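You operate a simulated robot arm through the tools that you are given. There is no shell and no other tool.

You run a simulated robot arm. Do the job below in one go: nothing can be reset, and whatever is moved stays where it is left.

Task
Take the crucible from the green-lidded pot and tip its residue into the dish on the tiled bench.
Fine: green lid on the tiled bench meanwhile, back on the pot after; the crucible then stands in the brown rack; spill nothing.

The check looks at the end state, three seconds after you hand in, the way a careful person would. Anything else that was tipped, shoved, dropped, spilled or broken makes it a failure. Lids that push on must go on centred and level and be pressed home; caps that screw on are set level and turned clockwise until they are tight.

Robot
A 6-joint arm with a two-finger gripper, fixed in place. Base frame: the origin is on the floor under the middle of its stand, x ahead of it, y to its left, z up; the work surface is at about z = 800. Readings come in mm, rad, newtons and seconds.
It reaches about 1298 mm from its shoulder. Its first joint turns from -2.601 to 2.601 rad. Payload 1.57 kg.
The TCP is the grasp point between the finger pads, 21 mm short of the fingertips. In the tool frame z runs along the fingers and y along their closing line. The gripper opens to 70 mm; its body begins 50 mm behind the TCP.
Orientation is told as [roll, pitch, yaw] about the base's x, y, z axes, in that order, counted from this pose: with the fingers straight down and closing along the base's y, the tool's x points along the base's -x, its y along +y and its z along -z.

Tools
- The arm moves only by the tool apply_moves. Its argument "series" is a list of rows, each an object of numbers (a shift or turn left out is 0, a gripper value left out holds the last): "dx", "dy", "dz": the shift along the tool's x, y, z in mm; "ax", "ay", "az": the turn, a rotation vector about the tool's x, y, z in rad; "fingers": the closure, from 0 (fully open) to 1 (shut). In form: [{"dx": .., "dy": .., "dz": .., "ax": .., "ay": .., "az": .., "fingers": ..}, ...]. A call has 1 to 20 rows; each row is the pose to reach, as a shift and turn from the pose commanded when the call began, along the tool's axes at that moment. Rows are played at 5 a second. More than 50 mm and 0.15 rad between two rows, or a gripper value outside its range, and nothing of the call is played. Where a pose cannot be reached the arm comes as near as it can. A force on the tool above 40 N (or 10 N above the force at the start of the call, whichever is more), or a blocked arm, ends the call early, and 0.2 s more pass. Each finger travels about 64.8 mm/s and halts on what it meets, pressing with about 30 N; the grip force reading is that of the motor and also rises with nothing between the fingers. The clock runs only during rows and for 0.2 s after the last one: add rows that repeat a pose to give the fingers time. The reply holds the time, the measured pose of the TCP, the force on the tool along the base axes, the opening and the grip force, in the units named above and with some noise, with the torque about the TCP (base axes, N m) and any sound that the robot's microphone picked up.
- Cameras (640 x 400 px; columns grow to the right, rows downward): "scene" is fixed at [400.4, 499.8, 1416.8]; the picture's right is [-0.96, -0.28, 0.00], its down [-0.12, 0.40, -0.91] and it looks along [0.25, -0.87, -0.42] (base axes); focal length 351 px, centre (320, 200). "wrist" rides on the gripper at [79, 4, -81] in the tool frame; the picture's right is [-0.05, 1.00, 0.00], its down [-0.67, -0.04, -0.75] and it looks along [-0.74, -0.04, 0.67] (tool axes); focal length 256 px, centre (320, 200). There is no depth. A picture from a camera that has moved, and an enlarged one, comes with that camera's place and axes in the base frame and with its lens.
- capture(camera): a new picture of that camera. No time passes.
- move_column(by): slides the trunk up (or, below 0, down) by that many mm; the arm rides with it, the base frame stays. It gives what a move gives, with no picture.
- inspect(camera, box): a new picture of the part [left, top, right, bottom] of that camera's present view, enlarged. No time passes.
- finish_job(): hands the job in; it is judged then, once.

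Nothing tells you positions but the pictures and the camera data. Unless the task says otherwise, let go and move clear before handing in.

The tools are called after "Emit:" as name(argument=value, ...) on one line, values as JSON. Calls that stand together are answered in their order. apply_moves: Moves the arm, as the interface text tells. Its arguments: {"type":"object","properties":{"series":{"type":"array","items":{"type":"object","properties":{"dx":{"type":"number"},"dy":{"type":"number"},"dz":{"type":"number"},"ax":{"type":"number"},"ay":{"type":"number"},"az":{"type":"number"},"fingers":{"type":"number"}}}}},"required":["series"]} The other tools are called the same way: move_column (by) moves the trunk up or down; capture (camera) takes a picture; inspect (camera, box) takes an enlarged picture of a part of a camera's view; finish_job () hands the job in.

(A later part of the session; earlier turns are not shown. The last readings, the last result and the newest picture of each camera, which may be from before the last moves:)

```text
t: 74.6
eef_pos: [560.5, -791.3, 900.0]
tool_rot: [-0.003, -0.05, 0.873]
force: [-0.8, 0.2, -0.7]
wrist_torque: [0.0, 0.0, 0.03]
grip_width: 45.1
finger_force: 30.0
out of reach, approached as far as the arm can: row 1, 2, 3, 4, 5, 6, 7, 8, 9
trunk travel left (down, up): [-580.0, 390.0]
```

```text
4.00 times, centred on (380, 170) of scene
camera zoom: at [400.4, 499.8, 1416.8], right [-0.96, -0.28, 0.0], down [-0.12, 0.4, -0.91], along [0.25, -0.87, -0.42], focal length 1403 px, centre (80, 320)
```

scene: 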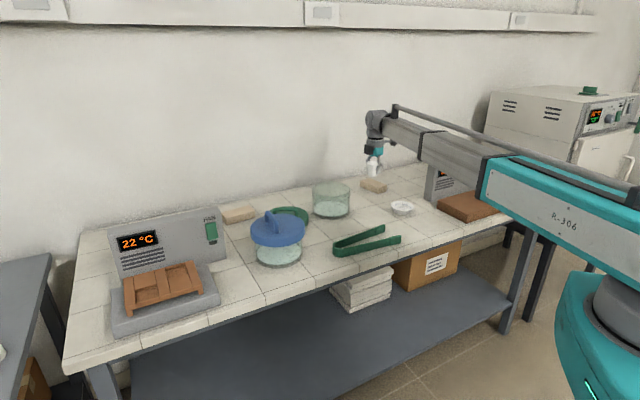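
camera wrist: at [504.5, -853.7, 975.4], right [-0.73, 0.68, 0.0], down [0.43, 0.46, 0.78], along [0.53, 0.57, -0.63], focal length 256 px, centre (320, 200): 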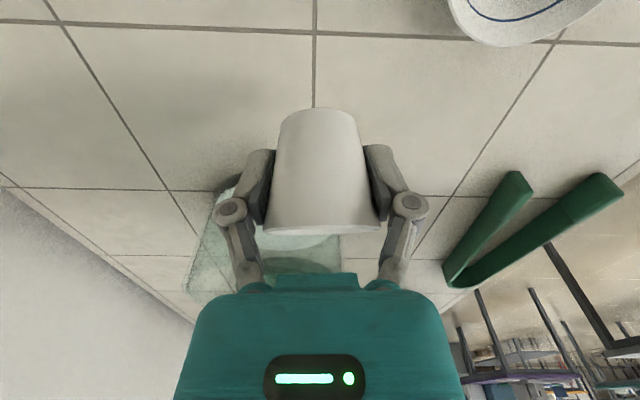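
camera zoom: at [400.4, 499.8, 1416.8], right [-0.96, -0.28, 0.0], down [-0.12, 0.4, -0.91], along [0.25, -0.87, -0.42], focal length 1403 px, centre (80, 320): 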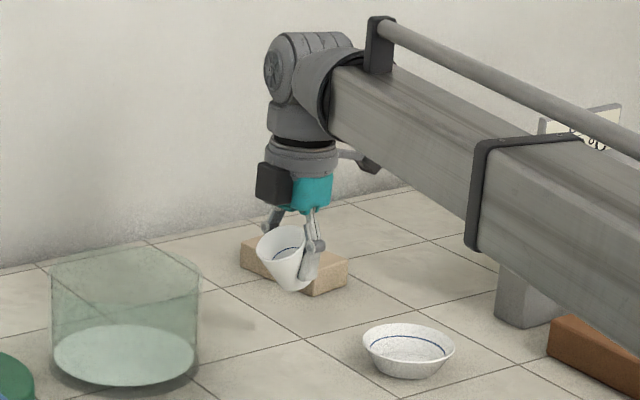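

The crucible is steady in the grip, tipped about 29° with its mouth toward the robot side. I'll move sideways to where the wrist camera sees the dish fully, to fix its position.

Emit:
apply_moves(series=[{"dx": 6}, {"dx": 16}, {"dx": 30}, {"dx": 45}, {"dx": 58}, {"dx": 68}, {"dx": 74}, {"dx": 74}])

Emit:
capture(camera="wrist")

Emit:
inspect(camera="wrist", box=[400, 30, 580, 160])

```text
t: 76.4
eef_pos: [512.9, -846.2, 898.3]
tool_rot: [-0.001, -0.049, 0.873]
force: [-0.3, 0.6, -1.3]
wrist_torque: [0.03, 0.02, -0.02]
grip_width: 45.0
finger_force: 30.1
out of reach, approached as far as the arm can: row 5, 6, 7, 8
trunk travel left (down, up): [-580.0, 390.0]
```

```text
taken
camera wrist: at [456.9, -908.9, 975.3], right [-0.73, 0.68, 0.0], down [0.43, 0.46, 0.78], along [0.53, 0.57, -0.63], focal length 256 px, centre (320, 200)
```

wrist: 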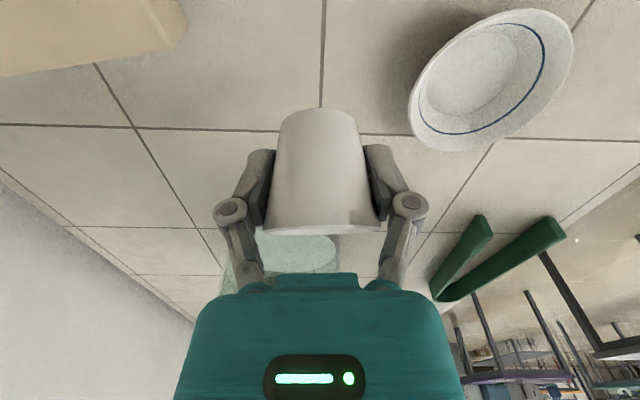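

```text
3.08 times, centred on (490, 95) of wrist
camera zoom: at [456.9, -908.9, 975.3], right [-0.73, 0.68, 0.0], down [0.43, 0.46, 0.78], along [0.53, 0.57, -0.63], focal length 788 px, centre (-203, 523)
```

zoom: 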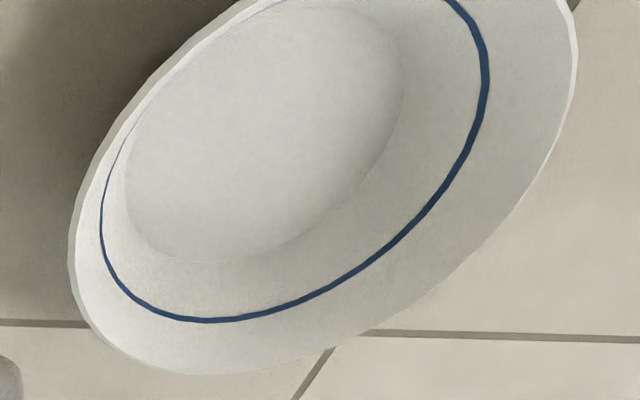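

Dish centre is about (434.5, -782), rim near z 822. Moving so that the crucible's lip will come over the dish's middle.

Emit:
apply_moves(series=[{"dx": 1, "dy": 7}, {"dx": 3, "dy": 20}, {"dx": 6, "dy": 38}, {"dx": 9, "dy": 58}, {"dx": 12, "dy": 77}, {"dx": 14, "dy": 91}, {"dx": 15.2, "dy": 101.3}, {"dx": 15.2, "dy": 101.3}, {"dx": 15.2, "dy": 101.3}])

Emit:
capture(camera="wrist")

Emit:
inspect(camera="scene", box=[360, 120, 460, 230])

```text
t: 78.4
eef_pos: [425.1, -793.1, 898.7]
tool_rot: [0.0, -0.049, 0.873]
force: [0.2, -0.4, -0.2]
wrist_torque: [0.0, 0.0, -0.01]
grip_width: 44.9
finger_force: 30.1
trunk travel left (down, up): [-580.0, 390.0]
```

```text
taken
camera wrist: at [370.8, -855.6, 975.3], right [-0.73, 0.68, 0.0], down [0.43, 0.46, 0.78], along [0.53, 0.57, -0.63], focal length 256 px, centre (320, 200)
```

wrist: 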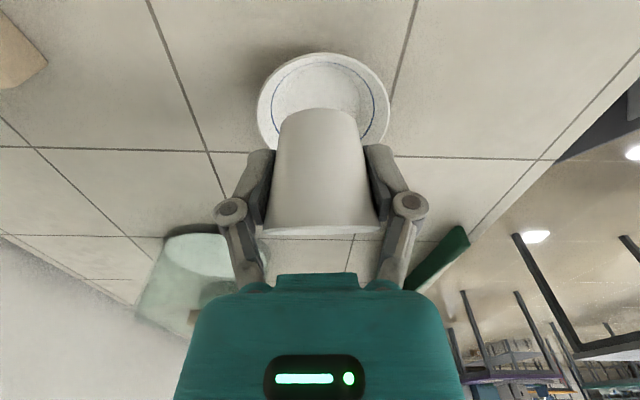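

```text
3.64 times, centred on (410, 175) of scene
camera zoom: at [400.4, 499.8, 1416.8], right [-0.96, -0.28, 0.0], down [-0.12, 0.4, -0.91], along [0.25, -0.87, -0.42], focal length 1275 px, centre (-7, 291)
```

zoom: 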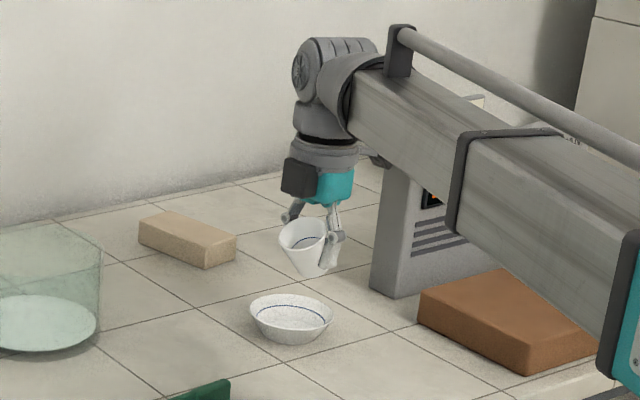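

The mouth will come down over the dish. I'll tilt in slow stages, lowering the trunk after each to keep the lip just above the dish; first to about 60° of crucible tilt.

Emit:
apply_moves(series=[{"dx": -1, "ay": 0.05}, {"dx": -2, "ay": 0.11}, {"dx": -3, "ay": 0.18}, {"dx": -4, "ay": 0.25}, {"dx": -4, "ay": 0.32}, {"dx": -4, "ay": 0.39}, {"dx": -4, "ay": 0.45}, {"dx": -4, "ay": 0.5}, {"dx": -4, "ay": 0.55}, {"dx": -4, "ay": 0.55}])

Emit:
move_column(by=-40)

Emit:
capture(camera="wrist")

Emit:
inspect(camera="scene", box=[360, 120, 460, 230])

```text
t: 80.6
eef_pos: [428.5, -791.0, 922.8]
tool_rot: [-0.001, 0.501, 0.872]
force: [-0.4, 0.3, -0.4]
wrist_torque: [-0.02, 0.02, 0.0]
grip_width: 45.1
finger_force: 29.8
out of reach, approached as far as the arm can: row 4, 5, 6, 7, 8, 9, 10
trunk travel left (down, up): [-580.0, 390.0]
```

```text
t: 81.4
eef_pos: [428.9, -791.2, 882.2]
tool_rot: [-0.002, 0.502, 0.873]
force: [0.5, 0.2, 0.3]
wrist_torque: [-0.03, -0.01, 0.0]
grip_width: 45.3
finger_force: 29.7
trunk travel left (down, up): [-540.0, 430.0]
```

```text
taken
camera wrist: at [406.9, -813.4, 990.1], right [-0.74, 0.68, -0.03], down [0.63, 0.7, 0.33], along [0.24, 0.23, -0.94], focal length 256 px, centre (320, 200)
```

wrist: 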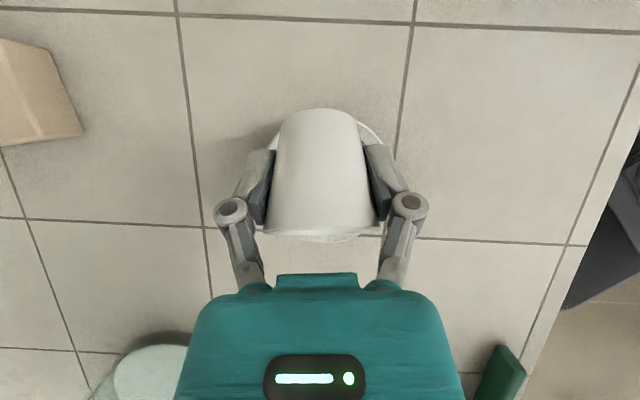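

```text
3.64 times, centred on (410, 175) of scene
camera zoom: at [400.4, 499.8, 1416.8], right [-0.96, -0.28, 0.0], down [-0.12, 0.4, -0.91], along [0.25, -0.87, -0.42], focal length 1275 px, centre (-7, 291)
```

zoom: 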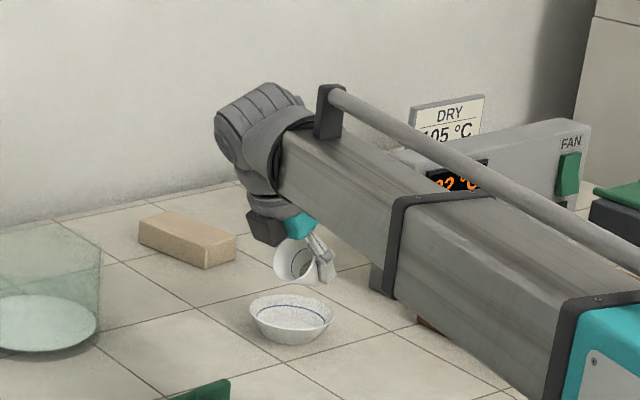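

The lip is over the dish (dish centre about 12 mm ahead of the grasp point). Continue to about 77° and lower again.

Emit:
apply_moves(series=[{"dx": 1, "dz": 0.5, "ay": 0.05}, {"dx": 2.5, "dz": 1.4, "ay": 0.1}, {"dx": 3.5, "dz": 1.9, "ay": 0.15}, {"dx": 3.5, "dz": 1.9, "ay": 0.2}, {"dx": 3.5, "dz": 1.9, "ay": 0.25}, {"dx": 3.5, "dz": 1.9, "ay": 0.3}, {"dx": 3.5, "dz": 1.9, "ay": 0.3}])

Emit:
move_column(by=-38)

Emit:
capture(camera="wrist")

Emit:
inspect(camera="scene", box=[350, 140, 470, 230])

```text
t: 83.0
eef_pos: [426.0, -795.1, 915.1]
tool_rot: [-0.001, 0.802, 0.872]
force: [0.5, 0.7, -0.3]
wrist_torque: [0.0, -0.03, 0.02]
grip_width: 44.9
finger_force: 30.2
out of reach, approached as far as the arm can: row 1, 2, 3, 4, 5, 6, 7
trunk travel left (down, up): [-540.0, 430.0]
```

```text
t: 83.8
eef_pos: [426.1, -796.9, 877.8]
tool_rot: [0.001, 0.8, 0.873]
force: [0.5, 0.1, -0.1]
wrist_torque: [0.0, -0.02, 0.01]
grip_width: 45.1
finger_force: 30.2
trunk travel left (down, up): [-502.0, 468.0]
```

```text
taken
camera wrist: at [425.3, -791.3, 989.9], right [-0.74, 0.67, -0.04], down [0.67, 0.74, 0.04], along [0.06, 0.0, -1.0], focal length 256 px, centre (320, 200)
```

wrist: 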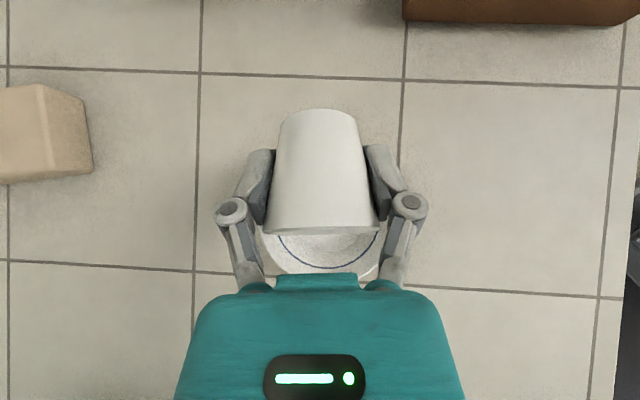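

```text
4.44 times, centred on (410, 185) of scene
camera zoom: at [400.4, 499.8, 1416.8], right [-0.96, -0.28, 0.0], down [-0.12, 0.4, -0.91], along [0.25, -0.87, -0.42], focal length 1559 px, centre (-80, 267)
```

zoom: 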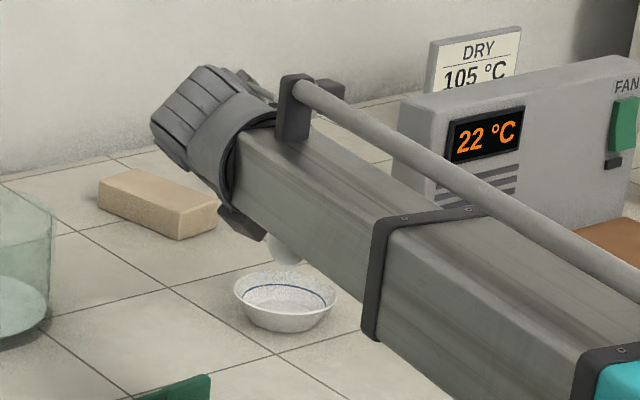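

Seen from straight above, the mouth is over the dish. Next stage, to about 89°, slowly.

Emit:
apply_moves(series=[{"ay": 0.04}, {"ay": 0.08}, {"ay": 0.12}, {"ay": 0.16}, {"ay": 0.2}, {"ay": 0.2}])

Emit:
move_column(by=-29)

Emit:
capture(camera="wrist")

Emit:
inspect(camera="scene", box=[350, 150, 470, 240])

```text
t: 85.2
eef_pos: [425.4, -794.5, 906.5]
tool_rot: [-0.003, 1.0, 0.871]
force: [-0.1, -0.9, 0.4]
wrist_torque: [-0.01, 0.04, -0.01]
grip_width: 44.9
finger_force: 29.8
out of reach, approached as far as the arm can: row 1, 2, 3, 4, 5, 6
trunk travel left (down, up): [-502.0, 468.0]
```

```text
t: 86.0
eef_pos: [423.5, -794.5, 875.6]
tool_rot: [-0.002, 1.001, 0.871]
force: [0.3, 0.3, -0.5]
wrist_torque: [0.01, 0.05, 0.02]
grip_width: 45.1
finger_force: 30.2
trunk travel left (down, up): [-473.0, 497.0]
```

```text
taken
camera wrist: at [439.5, -773.8, 987.1], right [-0.75, 0.66, -0.05], down [0.66, 0.73, -0.16], along [-0.07, -0.15, -0.99], focal length 256 px, centre (320, 200)
```

wrist: 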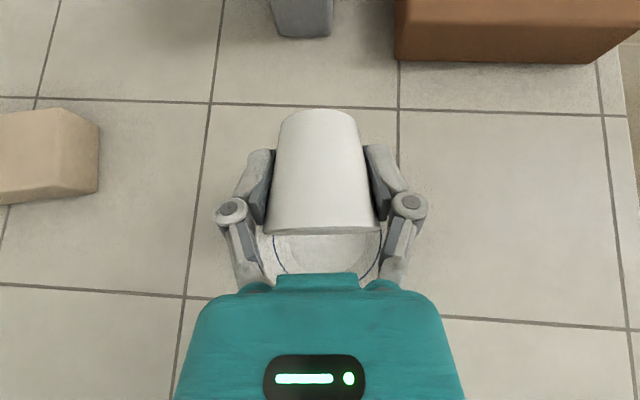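

```text
4.44 times, centred on (410, 195) of scene
camera zoom: at [400.4, 499.8, 1416.8], right [-0.96, -0.28, 0.0], down [-0.12, 0.4, -0.91], along [0.25, -0.87, -0.42], focal length 1559 px, centre (-80, 222)
```

zoom: 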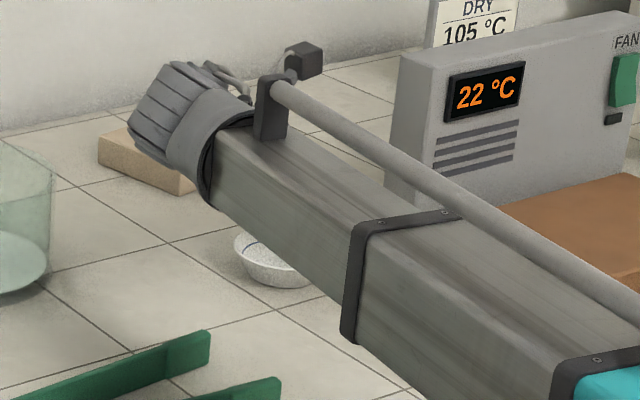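

Emit:
apply_moves(series=[{"ay": 0.04}, {"ay": 0.08}, {"ay": 0.12}, {"ay": 0.16}, {"ay": 0.2}, {"ay": 0.2}])

Emit:
inspect(camera="wrist", box=[220, 100, 420, 300])

Emit:
move_column(by=-33)

Emit:
inspect(camera="wrist", box=[220, 100, 420, 300])

Emit:
inspect(camera="scene", box=[340, 150, 460, 240])

```text
t: 87.4
eef_pos: [427.3, -795.1, 910.1]
tool_rot: [-0.003, 1.199, 0.87]
force: [0.3, 1.0, -1.8]
wrist_torque: [0.05, 0.02, 0.0]
grip_width: 44.9
finger_force: 30.1
out of reach, approached as far as the arm can: row 1, 2, 3, 4, 5, 6
trunk travel left (down, up): [-473.0, 497.0]
```

```text
2.00 times, centred on (320, 200) of wrist
camera zoom: at [454.3, -757.3, 1013.0], right [-0.75, 0.66, -0.05], down [0.63, 0.69, -0.35], along [-0.19, -0.3, -0.94], focal length 512 px, centre (320, 200)
```

zoom: 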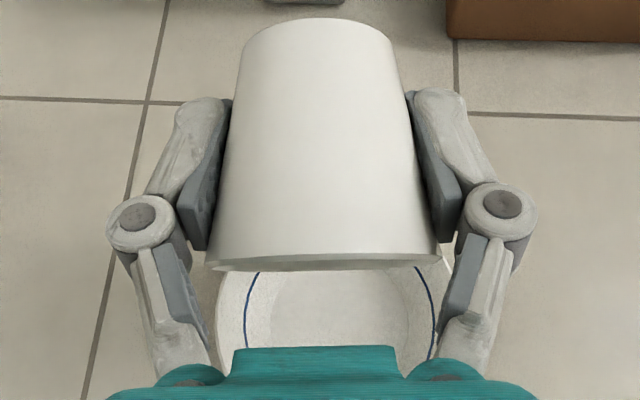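

```text
t: 88.2
eef_pos: [425.8, -794.6, 877.3]
tool_rot: [-0.001, 1.199, 0.873]
force: [0.1, -0.6, -0.5]
wrist_torque: [-0.01, 0.06, 0.01]
grip_width: 45.0
finger_force: 29.9
trunk travel left (down, up): [-440.0, 530.0]
```

```text
2.00 times, centred on (320, 200) of wrist
camera zoom: at [454.1, -757.4, 979.8], right [-0.75, 0.66, -0.05], down [0.63, 0.69, -0.35], along [-0.19, -0.29, -0.94], focal length 512 px, centre (320, 200)
```

zoom: 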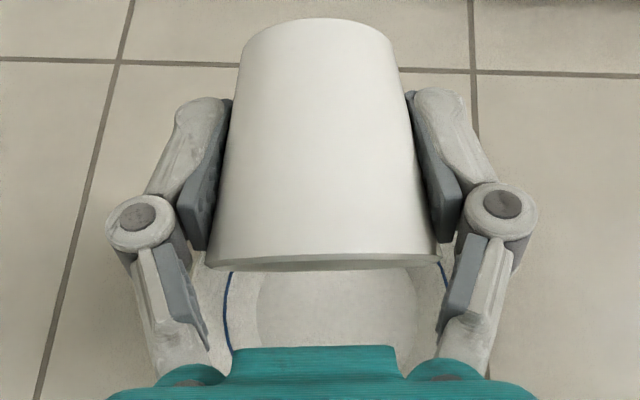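

```text
4.44 times, centred on (400, 195) of scene
camera zoom: at [400.4, 499.8, 1416.8], right [-0.96, -0.28, 0.0], down [-0.12, 0.4, -0.91], along [0.25, -0.87, -0.42], focal length 1559 px, centre (-36, 222)
```

zoom: 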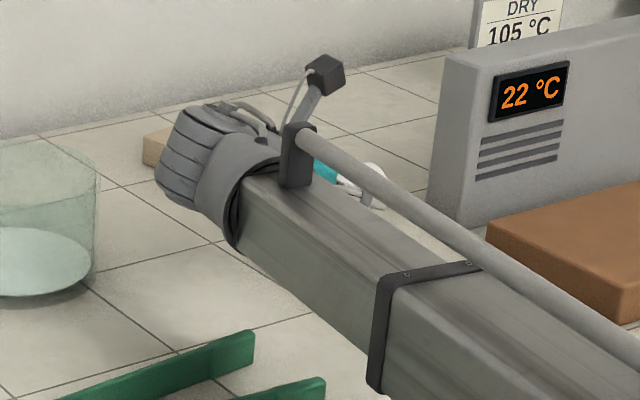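

Still nothing out at about 100°. Continuing to about 109°, then 118°.

Emit:
apply_moves(series=[{"ay": 0.03}, {"ay": 0.06}, {"ay": 0.09}, {"ay": 0.12}, {"ay": 0.15}, {"ay": 0.15}])

Emit:
inspect(camera="wrist", box=[220, 100, 420, 300])

Emit:
move_column(by=-27)

Emit:
inspect(camera="wrist", box=[220, 100, 420, 300])

Emit:
capture(camera="scene")

```text
t: 89.5
eef_pos: [425.7, -794.8, 902.5]
tool_rot: [-0.005, 1.349, 0.87]
force: [0.1, 0.4, 0.2]
wrist_torque: [0.02, -0.01, 0.0]
grip_width: 44.9
finger_force: 30.3
out of reach, approached as far as the arm can: row 1, 2, 3, 4, 5, 6
trunk travel left (down, up): [-440.0, 530.0]
```

```text
2.00 times, centred on (320, 200) of wrist
camera zoom: at [463.2, -746.3, 998.3], right [-0.76, 0.65, -0.05], down [0.59, 0.65, -0.49], along [-0.28, -0.4, -0.87], focal length 512 px, centre (320, 200)
```

zoom: 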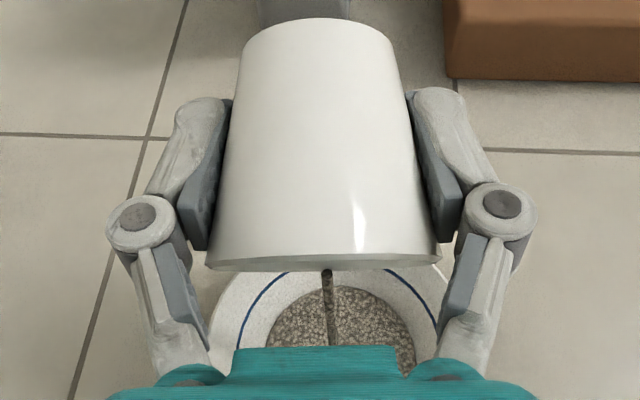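

```text
t: 90.3
eef_pos: [425.8, -794.1, 875.8]
tool_rot: [-0.004, 1.348, 0.869]
force: [0.2, -0.1, -0.9]
wrist_torque: [0.01, 0.02, 0.01]
grip_width: 45.1
finger_force: 30.5
trunk travel left (down, up): [-413.0, 557.0]
```

```text
2.00 times, centred on (320, 200) of wrist
camera zoom: at [463.2, -746.3, 971.2], right [-0.76, 0.65, -0.05], down [0.59, 0.65, -0.48], along [-0.28, -0.4, -0.87], focal length 512 px, centre (320, 200)
```

zoom: 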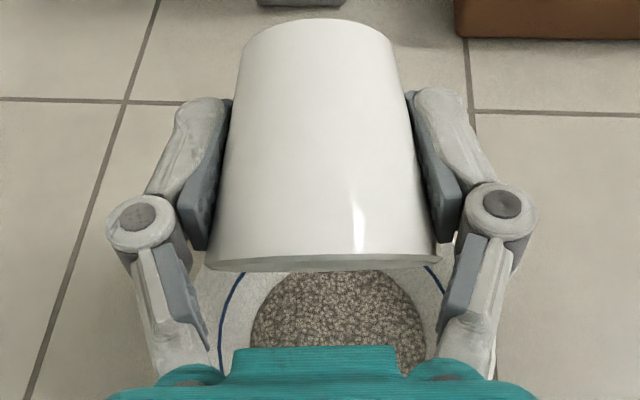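

```text
taken
```

scene: 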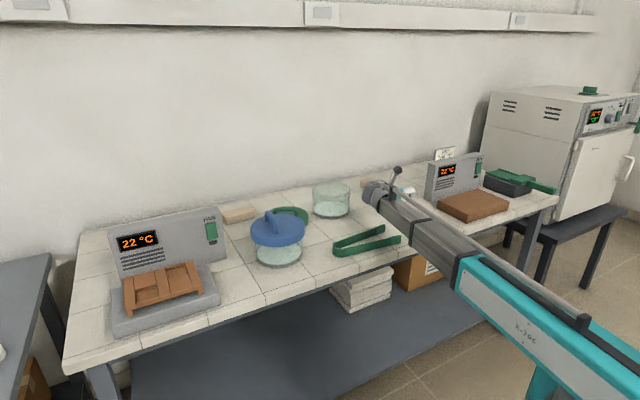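

The residue poured as a stream into the middle of the dish and now covers its floor. I'll tilt a little further to make sure the crucible is empty.

Emit:
apply_moves(series=[{"ay": 0.04}, {"ay": 0.08}, {"ay": 0.12}, {"ay": 0.16}, {"ay": 0.2}, {"ay": 0.2}, {"ay": 0.2}, {"ay": 0.2}])

Emit:
inspect(camera="wrist", box=[220, 100, 420, 300])

```text
t: 92.1
eef_pos: [425.6, -793.1, 912.7]
tool_rot: [-0.032, 1.547, 0.843]
force: [0.3, 0.1, -1.1]
wrist_torque: [-0.04, 0.04, 0.03]
grip_width: 44.9
finger_force: 29.9
out of reach, approached as far as the arm can: row 1, 2, 3, 4, 5, 6, 7, 8
trunk travel left (down, up): [-413.0, 557.0]
```

```text
2.00 times, centred on (320, 200) of wrist
camera zoom: at [474.1, -731.5, 993.9], right [-0.76, 0.64, -0.05], down [0.52, 0.56, -0.65], along [-0.39, -0.52, -0.76], focal length 512 px, centre (320, 200)
```

zoom: 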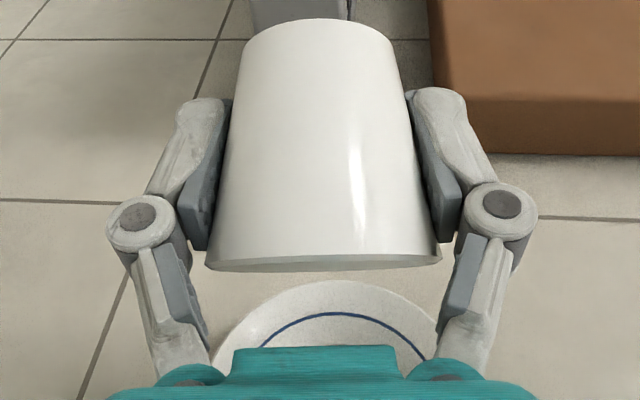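

Emit:
apply_moves(series=[{"ay": 0.04}, {"ay": 0.08}, {"ay": 0.1}, {"ay": 0.1}, {"ay": 0.1}, {"ay": 0.1}, {"ay": 0.1}])

Emit:
inspect(camera="wrist", box=[220, 100, 420, 300])

Emit:
inspect(camera="scene", box=[340, 150, 460, 240])

```text
t: 93.7
eef_pos: [426.6, -793.4, 931.7]
tool_rot: [-3.132, 1.496, -2.26]
force: [0.6, -0.4, -0.3]
wrist_torque: [-0.01, 0.02, 0.01]
grip_width: 44.6
finger_force: 30.1
out of reach, approached as far as the arm can: row 1, 2, 3, 4, 5, 6, 7
trunk travel left (down, up): [-413.0, 557.0]
```

```text
2.00 times, centred on (320, 200) of wrist
camera zoom: at [480.1, -725.4, 1004.2], right [-0.77, 0.64, -0.05], down [0.47, 0.51, -0.72], along [-0.43, -0.58, -0.69], focal length 512 px, centre (320, 200)
```

zoom: 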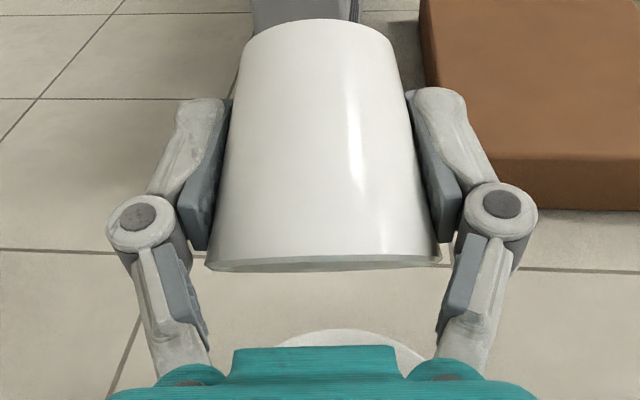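

```text
4.44 times, centred on (400, 195) of scene
camera zoom: at [400.4, 499.8, 1416.8], right [-0.96, -0.28, 0.0], down [-0.12, 0.4, -0.91], along [0.25, -0.87, -0.42], focal length 1559 px, centre (-36, 222)
```

zoom: 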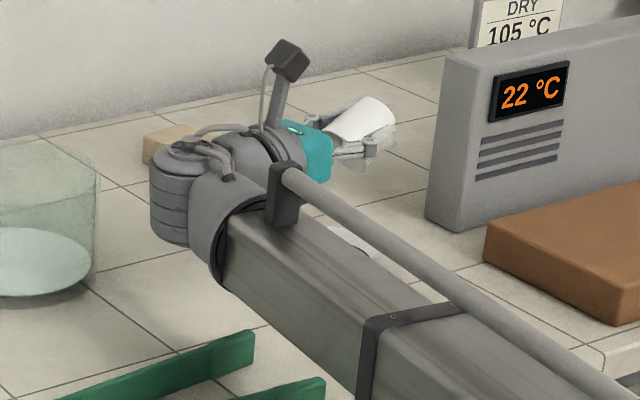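

Pour is done. I'll raise the trunk first (un-tilting lowers the crucible about 200 mm), then bring the tool back to vertical.

Emit:
move_column(by=180)

Emit:
apply_moves(series=[{"ay": -0.1}, {"ay": -0.22}, {"ay": -0.35}, {"ay": -0.48}, {"ay": -0.61}, {"ay": -0.74}, {"ay": -0.87}, {"ay": -1.0}, {"ay": -1.13}, {"ay": -1.26}, {"ay": -1.38}, {"ay": -1.5}, {"ay": -1.6}, {"ay": -1.65}, {"ay": -1.65}])

Emit:
capture(camera="wrist")

Emit:
inspect(camera="scene", box=[340, 120, 460, 230])

```text
t: 95.7
eef_pos: [427.0, -793.5, 1111.3]
tool_rot: [-3.134, 1.496, -2.261]
force: [0.5, -0.8, -0.4]
wrist_torque: [-0.04, 0.01, -0.02]
grip_width: 44.9
finger_force: 29.6
trunk travel left (down, up): [-593.0, 377.0]
```

```text
t: 98.9
eef_pos: [431.9, -788.1, 911.0]
tool_rot: [0.001, -0.005, 0.872]
force: [-0.6, -0.2, 0.8]
wrist_torque: [0.02, -0.02, 0.02]
grip_width: 44.9
finger_force: 30.2
out of reach, approached as far as the arm can: row 1, 2, 3, 4, 5, 6, 7, 8, 9, 10, 11, 12, 13, 14, 15
trunk travel left (down, up): [-593.0, 377.0]
```

```text
taken
camera wrist: at [378.6, -847.4, 991.8], right [-0.73, 0.68, 0.0], down [0.45, 0.49, 0.75], along [0.51, 0.55, -0.66], focal length 256 px, centre (320, 200)
```

wrist: 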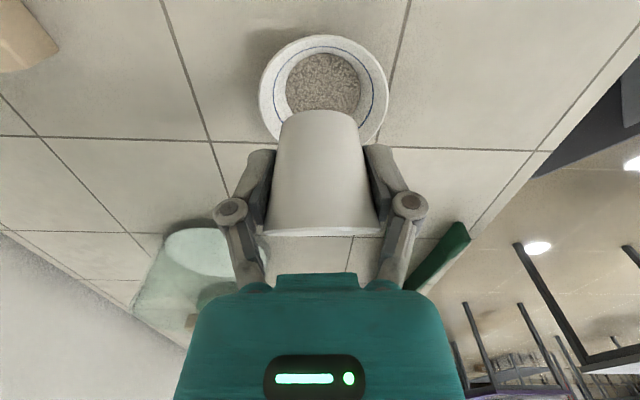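

```text
3.64 times, centred on (400, 175) of scene
camera zoom: at [400.4, 499.8, 1416.8], right [-0.96, -0.28, 0.0], down [-0.12, 0.4, -0.91], along [0.25, -0.87, -0.42], focal length 1275 px, centre (29, 291)
```

zoom: 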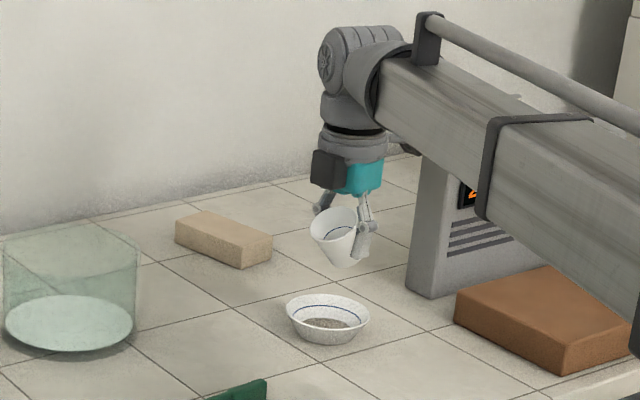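

The residue lies in the dish with nothing around it. I'll check inside the crucible and the surroundings.

Emit:
inspect(camera="scene", box=[420, 170, 450, 205])

Emit:
inspect(camera="scene", box=[400, 160, 450, 220])

Emit:
inspect(camera="wrist", box=[230, 20, 420, 160])

```text
11.43 times, centred on (435, 188) of scene
camera zoom: at [400.4, 499.8, 1416.8], right [-0.96, -0.28, 0.0], down [-0.12, 0.4, -0.91], along [0.25, -0.87, -0.42], focal length 4008 px, centre (-994, 343)
```

zoom: 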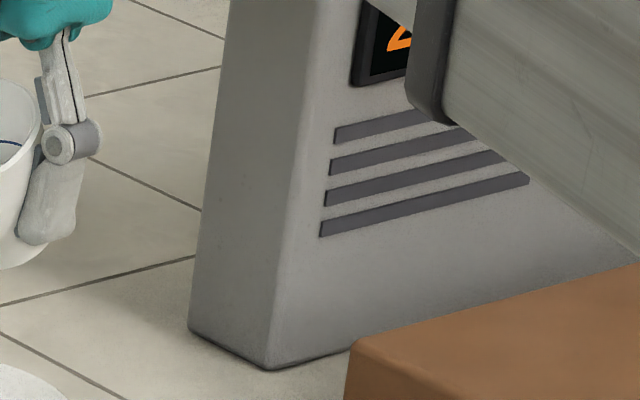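

```text
6.67 times, centred on (425, 190) of scene
camera zoom: at [400.4, 499.8, 1416.8], right [-0.96, -0.28, 0.0], down [-0.12, 0.4, -0.91], along [0.25, -0.87, -0.42], focal length 2338 px, centre (-380, 267)
```

zoom: 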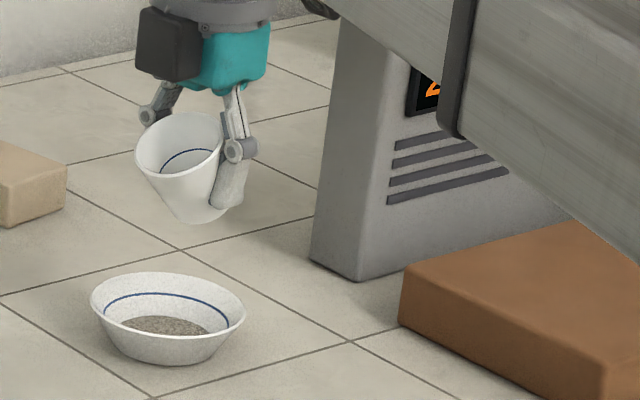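

```text
2.86 times, centred on (325, 90) of wrist
camera zoom: at [378.6, -847.4, 991.8], right [-0.73, 0.68, 0.0], down [0.45, 0.49, 0.75], along [0.51, 0.55, -0.66], focal length 731 px, centre (306, 514)
```

zoom: 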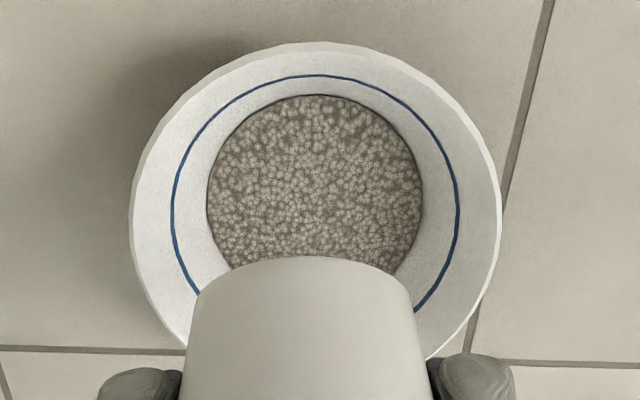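

Only white inside the crucible's visible wall, and the dish holds the residue. Next the rack: I'll raise well above the pots and travel over to look at it.

Emit:
move_column(by=150)

Emit:
apply_moves(series=[{"dx": -15, "dy": 3, "az": 0.02}, {"dx": -45, "dy": 10, "az": 0.05}, {"dx": -85, "dy": 19, "az": 0.09}, {"dx": -130, "dy": 30, "az": 0.13}, {"dx": -175, "dy": 40, "az": 0.17}, {"dx": -220, "dy": 50, "az": 0.21}, {"dx": -265, "dy": 60, "az": 0.25}, {"dx": -310, "dy": 71, "az": 0.29}, {"dx": -355, "dy": 81, "az": 0.33}, {"dx": -400, "dy": 91, "az": 0.37}, {"dx": -435, "dy": 99, "az": 0.41}, {"dx": -456, "dy": 104, "az": 0.43}, {"dx": -456, "dy": 104, "az": 0.43}])

Emit:
capture(camera="scene")

```text
t: 100.6
eef_pos: [432.2, -788.3, 1061.6]
tool_rot: [-0.002, -0.002, 0.874]
force: [0.8, -0.2, -1.0]
wrist_torque: [-0.02, 0.0, -0.01]
grip_width: 44.8
finger_force: 30.1
trunk travel left (down, up): [-743.0, 227.0]
```

```text
t: 103.4
eef_pos: [645.3, -373.2, 1061.7]
tool_rot: [0.001, -0.005, 0.442]
force: [-0.5, -0.2, -0.3]
wrist_torque: [0.07, -0.03, -0.01]
grip_width: 44.7
finger_force: 29.8
trunk travel left (down, up): [-743.0, 227.0]
```

```text
taken
```

scene: 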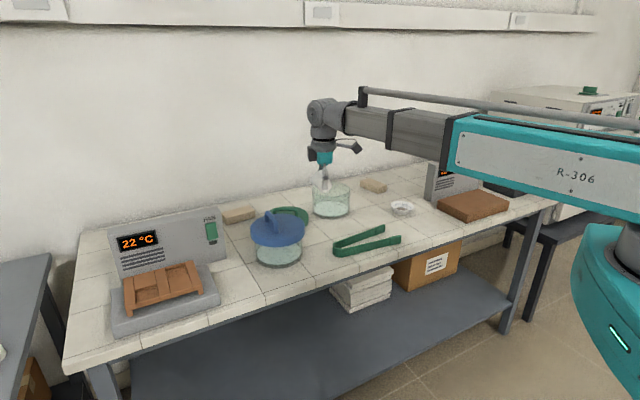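

Emit:
apply_moves(series=[{"dx": -12, "dy": 9, "az": 0.015}, {"dx": -38, "dy": 29, "az": 0.05}, {"dx": -72, "dy": 55, "az": 0.09}, {"dx": -108, "dy": 83, "az": 0.13}, {"dx": -144, "dy": 110, "az": 0.17}, {"dx": -180, "dy": 138, "az": 0.21}, {"dx": -216, "dy": 165, "az": 0.25}, {"dx": -252, "dy": 193, "az": 0.29}, {"dx": -288, "dy": 221, "az": 0.34}, {"dx": -324, "dy": 248, "az": 0.39}, {"dx": -355, "dy": 272, "az": 0.42}, {"dx": -373.3, "dy": 285.9, "az": 0.442}, {"dx": -373.3, "dy": 285.9, "az": 0.442}])

Emit:
capture(camera="wrist")

Emit:
capture(camera="scene")

```text
t: 106.2
eef_pos: [859.1, 45.8, 1062.1]
tool_rot: [0.002, -0.003, -0.001]
force: [0.5, -0.3, -1.3]
wrist_torque: [0.0, -0.01, 0.02]
grip_width: 45.2
finger_force: 30.5
out of reach, approached as far as the arm can: row 2, 5, 6, 7
trunk travel left (down, up): [-743.0, 227.0]
```

```text
taken
camera wrist: at [780.2, 49.2, 1141.9], right [0.05, 1.0, 0.0], down [0.66, -0.04, 0.75], along [0.75, -0.04, -0.67], focal length 256 px, centre (320, 200)
```

wrist: 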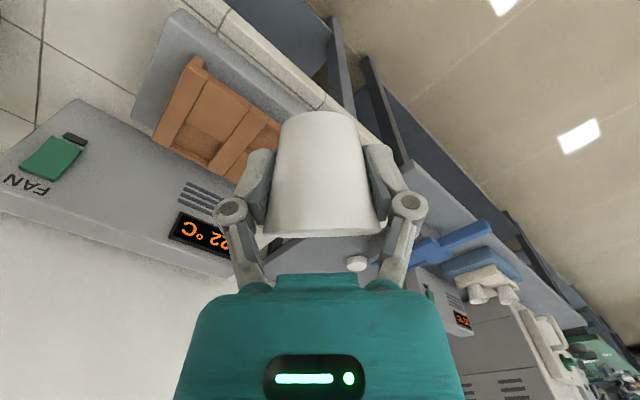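

```text
taken
```

scene: 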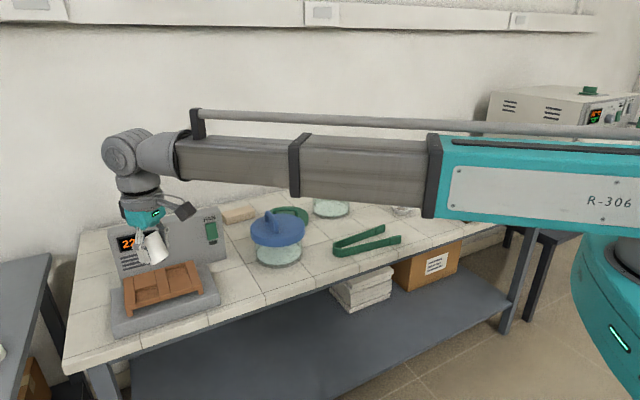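

Emit:
inspect(camera="wrist", box=[130, 0, 340, 190])

Emit:
inspect(camera="scene", box=[90, 200, 250, 340])

```text
2.11 times, centred on (235, 95) of wrist
camera zoom: at [780.2, 49.2, 1141.9], right [0.05, 1.0, 0.0], down [0.66, -0.04, 0.75], along [0.75, -0.04, -0.67], focal length 539 px, centre (499, 421)
```

zoom: 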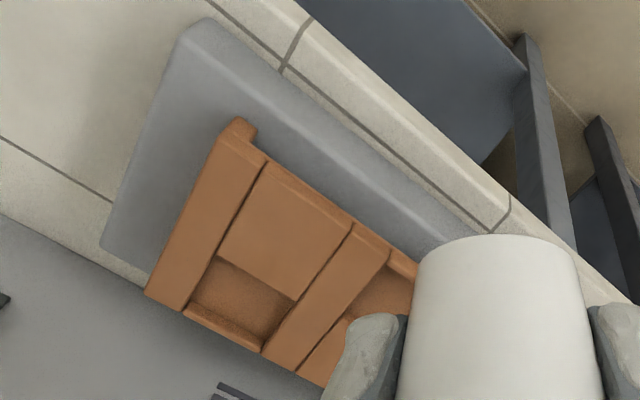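

```text
2.86 times, centred on (170, 270) of scene
camera zoom: at [400.4, 499.8, 1416.8], right [-0.96, -0.28, 0.0], down [-0.12, 0.4, -0.91], along [0.25, -0.87, -0.42], focal length 1002 px, centre (749, 0)
```

zoom: 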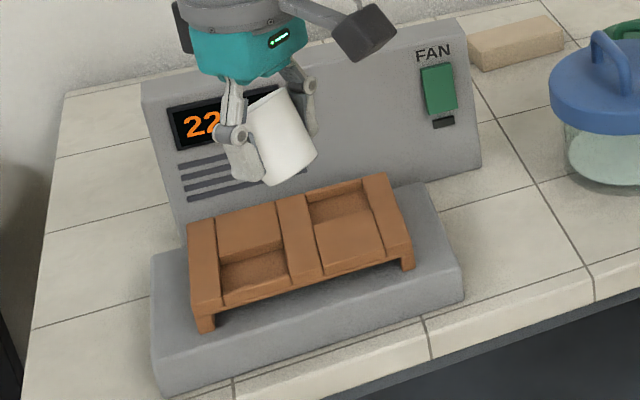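

The rack has two open pockets and two filled halves. I want a close look from the front with the crucible out of the way of the view, so I'll shift and turn.

Emit:
apply_moves(series=[{"dx": 8, "dy": -19, "az": 0.1}, {"dx": 16, "dy": -38, "az": 0.2}, {"dx": 24, "dy": -57, "az": 0.3}, {"dx": 32, "dy": -76, "az": 0.4}, {"dx": 40, "dy": -95, "az": 0.5}, {"dx": 48, "dy": -114, "az": 0.6}, {"dx": 55, "dy": -134, "az": 0.7}, {"dx": 61, "dy": -151, "az": 0.8}, {"dx": 61, "dy": -151, "az": 0.8}])

Emit:
move_column(by=-70)

Emit:
capture(camera="wrist")

Emit:
inspect(camera="wrist", box=[390, 60, 640, 270])

Emit:
capture(camera="scene")

```text
t: 108.2
eef_pos: [800.3, -103.9, 1062.1]
tool_rot: [0.004, 0.0, -0.802]
force: [0.3, 0.3, 0.0]
wrist_torque: [-0.01, 0.03, -0.02]
grip_width: 44.6
finger_force: 30.3
out of reach, approached as far as the arm can: row 1, 5, 6
trunk travel left (down, up): [-743.0, 227.0]
```

```text
t: 109.3
eef_pos: [800.8, -103.4, 991.3]
tool_rot: [0.004, 0.0, -0.799]
force: [0.3, -0.5, -0.8]
wrist_torque: [0.0, 0.01, 0.03]
grip_width: 45.0
finger_force: 29.9
trunk travel left (down, up): [-673.0, 297.0]
```

```text
taken
camera wrist: at [748.8, -45.8, 1072.2], right [0.75, 0.66, 0.0], down [0.44, -0.5, 0.75], along [0.49, -0.56, -0.67], focal length 256 px, centre (320, 200)
```

wrist: 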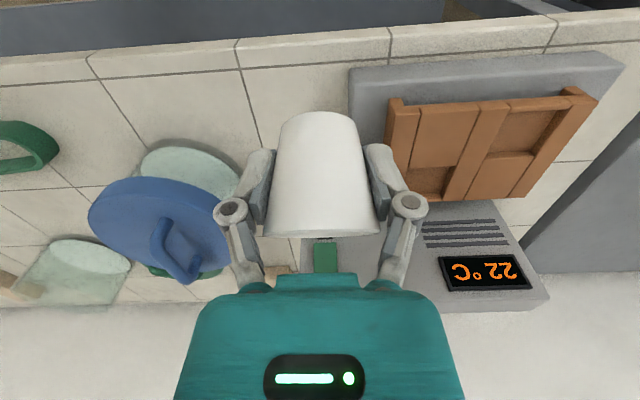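

```text
1.90 times, centred on (515, 165) of wrist
camera zoom: at [748.8, -45.8, 1072.2], right [0.75, 0.66, 0.0], down [0.44, -0.5, 0.75], along [0.49, -0.56, -0.67], focal length 488 px, centre (-51, 267)
```

zoom: 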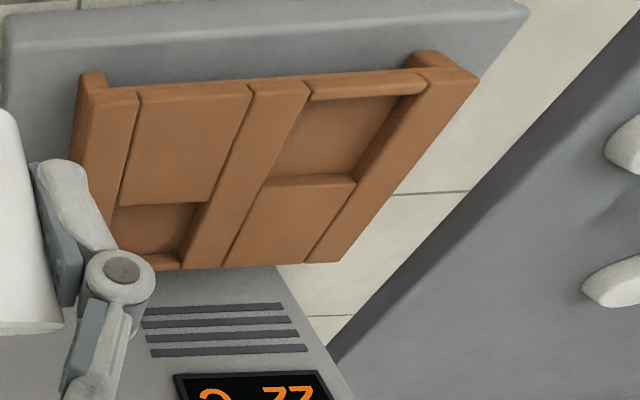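

```text
taken
```

scene: 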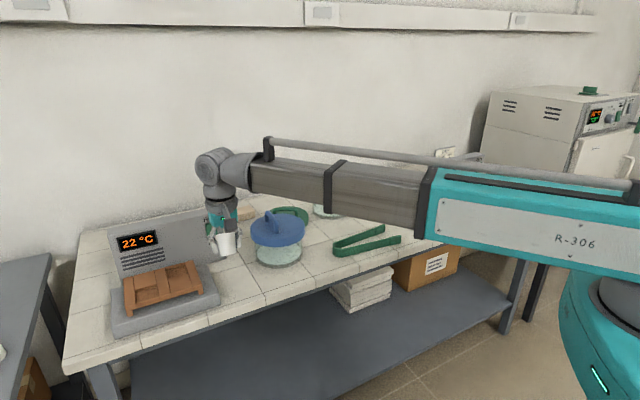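

The front pocket on the far-left half (about (988, -22), roughly 50 mm square) looks best: it is away from the panel. I'll zoom in for its depth and height.

Emit:
inspect(camera="scene", box=[110, 250, 220, 325])

Emit:
inspect(camera="wrist", box=[500, 80, 610, 170])

```text
5.33 times, centred on (165, 288) of scene
camera zoom: at [400.4, 499.8, 1416.8], right [-0.96, -0.28, 0.0], down [-0.12, 0.4, -0.91], along [0.25, -0.87, -0.42], focal length 1871 px, centre (1147, -267)
```

zoom: 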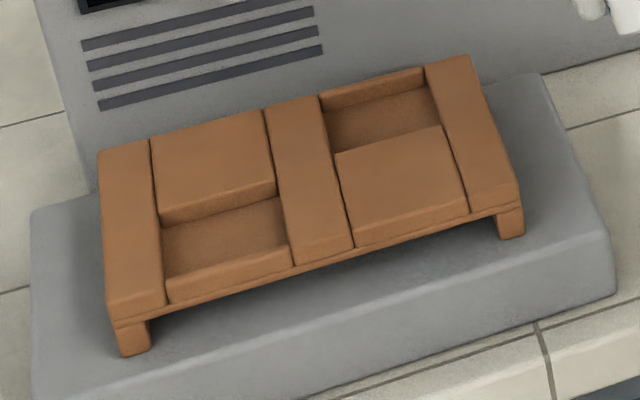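

```text
4.44 times, centred on (555, 125) of wrist
camera zoom: at [748.8, -45.8, 1072.2], right [0.75, 0.66, 0.0], down [0.44, -0.5, 0.75], along [0.49, -0.56, -0.67], focal length 1138 px, centre (-724, 533)
```

zoom: 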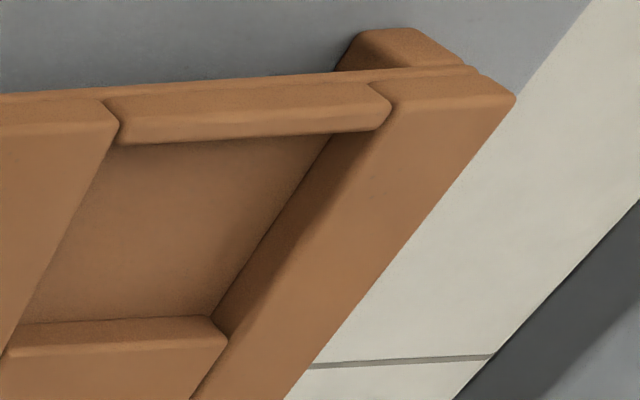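

The pocket is only about 9-10 mm deep, so with the slanted grip the fingertips would touch its rails. I'll set the crucible on free tiles between the device and the blue pot, at about (835, -215), and regrip it upright and higher before placing it.

Emit:
apply_moves(series=[{"dx": -10, "dy": -5}, {"dx": -30, "dy": -15}, {"dx": -55, "dy": -28}, {"dx": -80, "dy": -41}, {"dx": -98, "dy": -50}, {"dx": -104, "dy": -52.9}, {"dx": -104, "dy": -52.9}])

Emit:
capture(camera="wrist")

Emit:
capture(camera="scene")

```text
t: 110.9
eef_pos: [834.0, -214.5, 991.8]
tool_rot: [0.004, -0.001, -0.799]
force: [0.5, 0.0, 1.2]
wrist_torque: [0.04, 0.02, -0.02]
grip_width: 44.6
finger_force: 30.4
trunk travel left (down, up): [-673.0, 297.0]
```

```text
taken
camera wrist: at [782.4, -156.5, 1072.1], right [0.75, 0.66, 0.0], down [0.44, -0.5, 0.75], along [0.49, -0.56, -0.67], focal length 256 px, centre (320, 200)
```

wrist: 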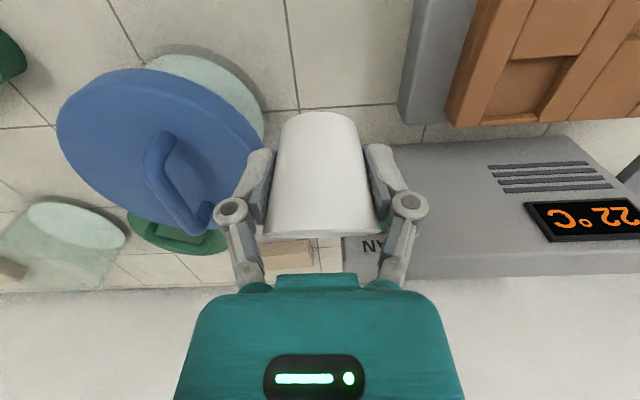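

```text
taken
```

scene: 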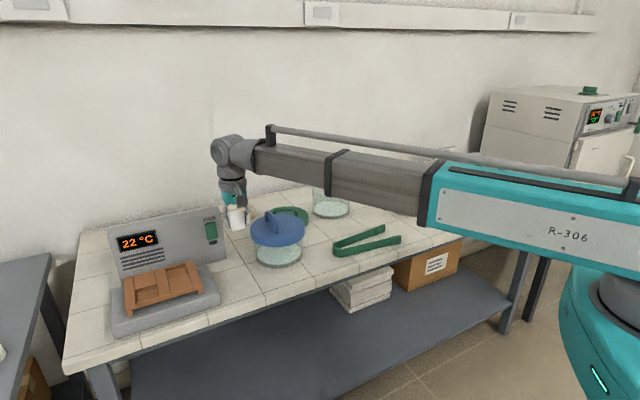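

Emit:
apply_moves(series=[{"ay": -0.08}, {"ay": -0.18}, {"ay": -0.28}, {"ay": -0.38}, {"ay": -0.48}, {"ay": -0.55}, {"ay": -0.55}])

Emit:
move_column(by=-100)

Emit:
capture(camera="wrist")

Emit:
inspect(camera="scene", box=[180, 140, 320, 300])

```text
t: 112.5
eef_pos: [834.9, -214.8, 1020.0]
tool_rot: [0.003, -0.551, -0.801]
force: [0.0, -0.5, -0.8]
wrist_torque: [0.03, -0.04, 0.01]
grip_width: 44.7
finger_force: 29.5
out of reach, approached as far as the arm can: row 2, 3, 4, 5, 6, 7
trunk travel left (down, up): [-673.0, 297.0]
```

```text
t: 113.8
eef_pos: [833.9, -214.3, 919.2]
tool_rot: [0.003, -0.55, -0.801]
force: [1.5, -0.5, -0.3]
wrist_torque: [-0.01, 0.0, -0.03]
grip_width: 44.5
finger_force: 29.8
trunk travel left (down, up): [-573.0, 397.0]
```

```text
taken
camera wrist: at [761.3, -134.0, 946.2], right [0.75, 0.66, 0.03], down [0.1, -0.16, 0.98], along [0.66, -0.73, -0.18], focal length 256 px, centre (320, 200)
```

wrist: 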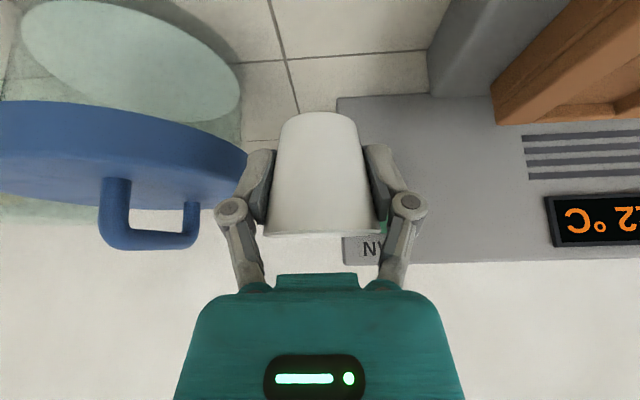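

```text
2.50 times, centred on (250, 220) of scene
camera zoom: at [400.4, 499.8, 1416.8], right [-0.96, -0.28, 0.0], down [-0.12, 0.4, -0.91], along [0.25, -0.87, -0.42], focal length 877 px, centre (495, 150)
```

zoom: 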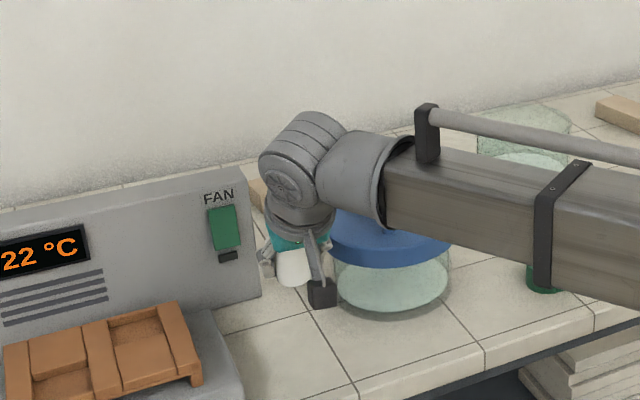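

The gap here to the blue pot's lid is too small for comfort, so I'll use a roomier spot instead, around (690, -520), between the pots and tongs. Raising first, then carrying the upright crucible there while turning.

Emit:
move_column(by=120)

Emit:
apply_moves(series=[{"dx": -2, "dy": -6.3, "dz": 1.2, "ax": -0.0146, "az": -0.0239}, {"dx": -7.1, "dy": -22.2, "dz": 4.3, "ax": -0.0512, "az": -0.0835}, {"dx": -14.1, "dy": -44.3, "dz": 8.7, "ax": -0.1025, "az": -0.1671}, {"dx": -22.2, "dy": -69.6, "dz": 13.6, "ax": -0.161, "az": -0.2626}, {"dx": -30.3, "dy": -95, "dz": 18.6, "ax": -0.2195, "az": -0.3581}, {"dx": -38.4, "dy": -120.3, "dz": 23.5, "ax": -0.2781, "az": -0.4535}, {"dx": -46.5, "dy": -145.6, "dz": 28.5, "ax": -0.3366, "az": -0.549}, {"dx": -54.5, "dy": -170.9, "dz": 33.4, "ax": -0.3952, "az": -0.6445}, {"dx": -62.6, "dy": -196.2, "dz": 38.4, "ax": -0.4537, "az": -0.74}, {"dx": -70.7, "dy": -221.6, "dz": 43.3, "ax": -0.5123, "az": -0.8355}, {"dx": -78.8, "dy": -246.9, "dz": 48.3, "ax": -0.5708, "az": -0.9309}, {"dx": -86.9, "dy": -272.2, "dz": 53.2, "ax": -0.6293, "az": -1.0264}, {"dx": -93.9, "dy": -294.3, "dz": 57.6, "ax": -0.6806, "az": -1.11}, {"dx": -99, "dy": -310.2, "dz": 60.7, "ax": -0.7172, "az": -1.1696}, {"dx": -101, "dy": -316.5, "dz": 61.9, "ax": -0.7318, "az": -1.1935}, {"dx": -101, "dy": -316.5, "dz": 61.9, "ax": -0.7318, "az": -1.1935}])

Emit:
capture(camera="scene")

Emit:
capture(camera="wrist")

```text
t: 115.3
eef_pos: [834.2, -214.9, 1039.2]
tool_rot: [0.003, -0.548, -0.801]
force: [-0.4, 0.4, 0.0]
wrist_torque: [-0.03, 0.02, -0.04]
grip_width: 44.5
finger_force: 30.5
trunk travel left (down, up): [-693.0, 277.0]
```

```text
t: 118.7
eef_pos: [690.8, -520.0, 1039.7]
tool_rot: [0.0, -0.554, 0.602]
force: [0.0, 0.4, 0.0]
wrist_torque: [0.01, 0.0, -0.02]
grip_width: 45.0
finger_force: 30.3
trunk travel left (down, up): [-693.0, 277.0]
```

```text
taken
```

scene: 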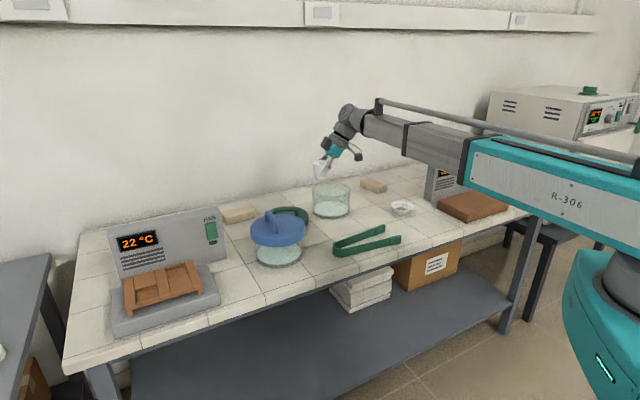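

```text
taken
camera wrist: at [598.6, -580.6, 1066.1], right [-0.53, 0.85, 0.03], down [0.16, 0.07, 0.98], along [0.83, 0.52, -0.18], focal length 256 px, centre (320, 200)
```

wrist: 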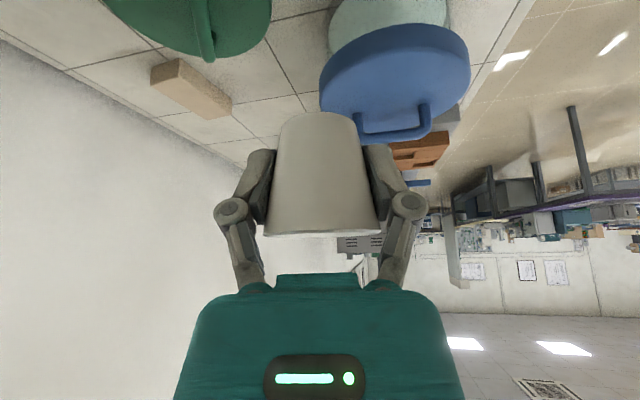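

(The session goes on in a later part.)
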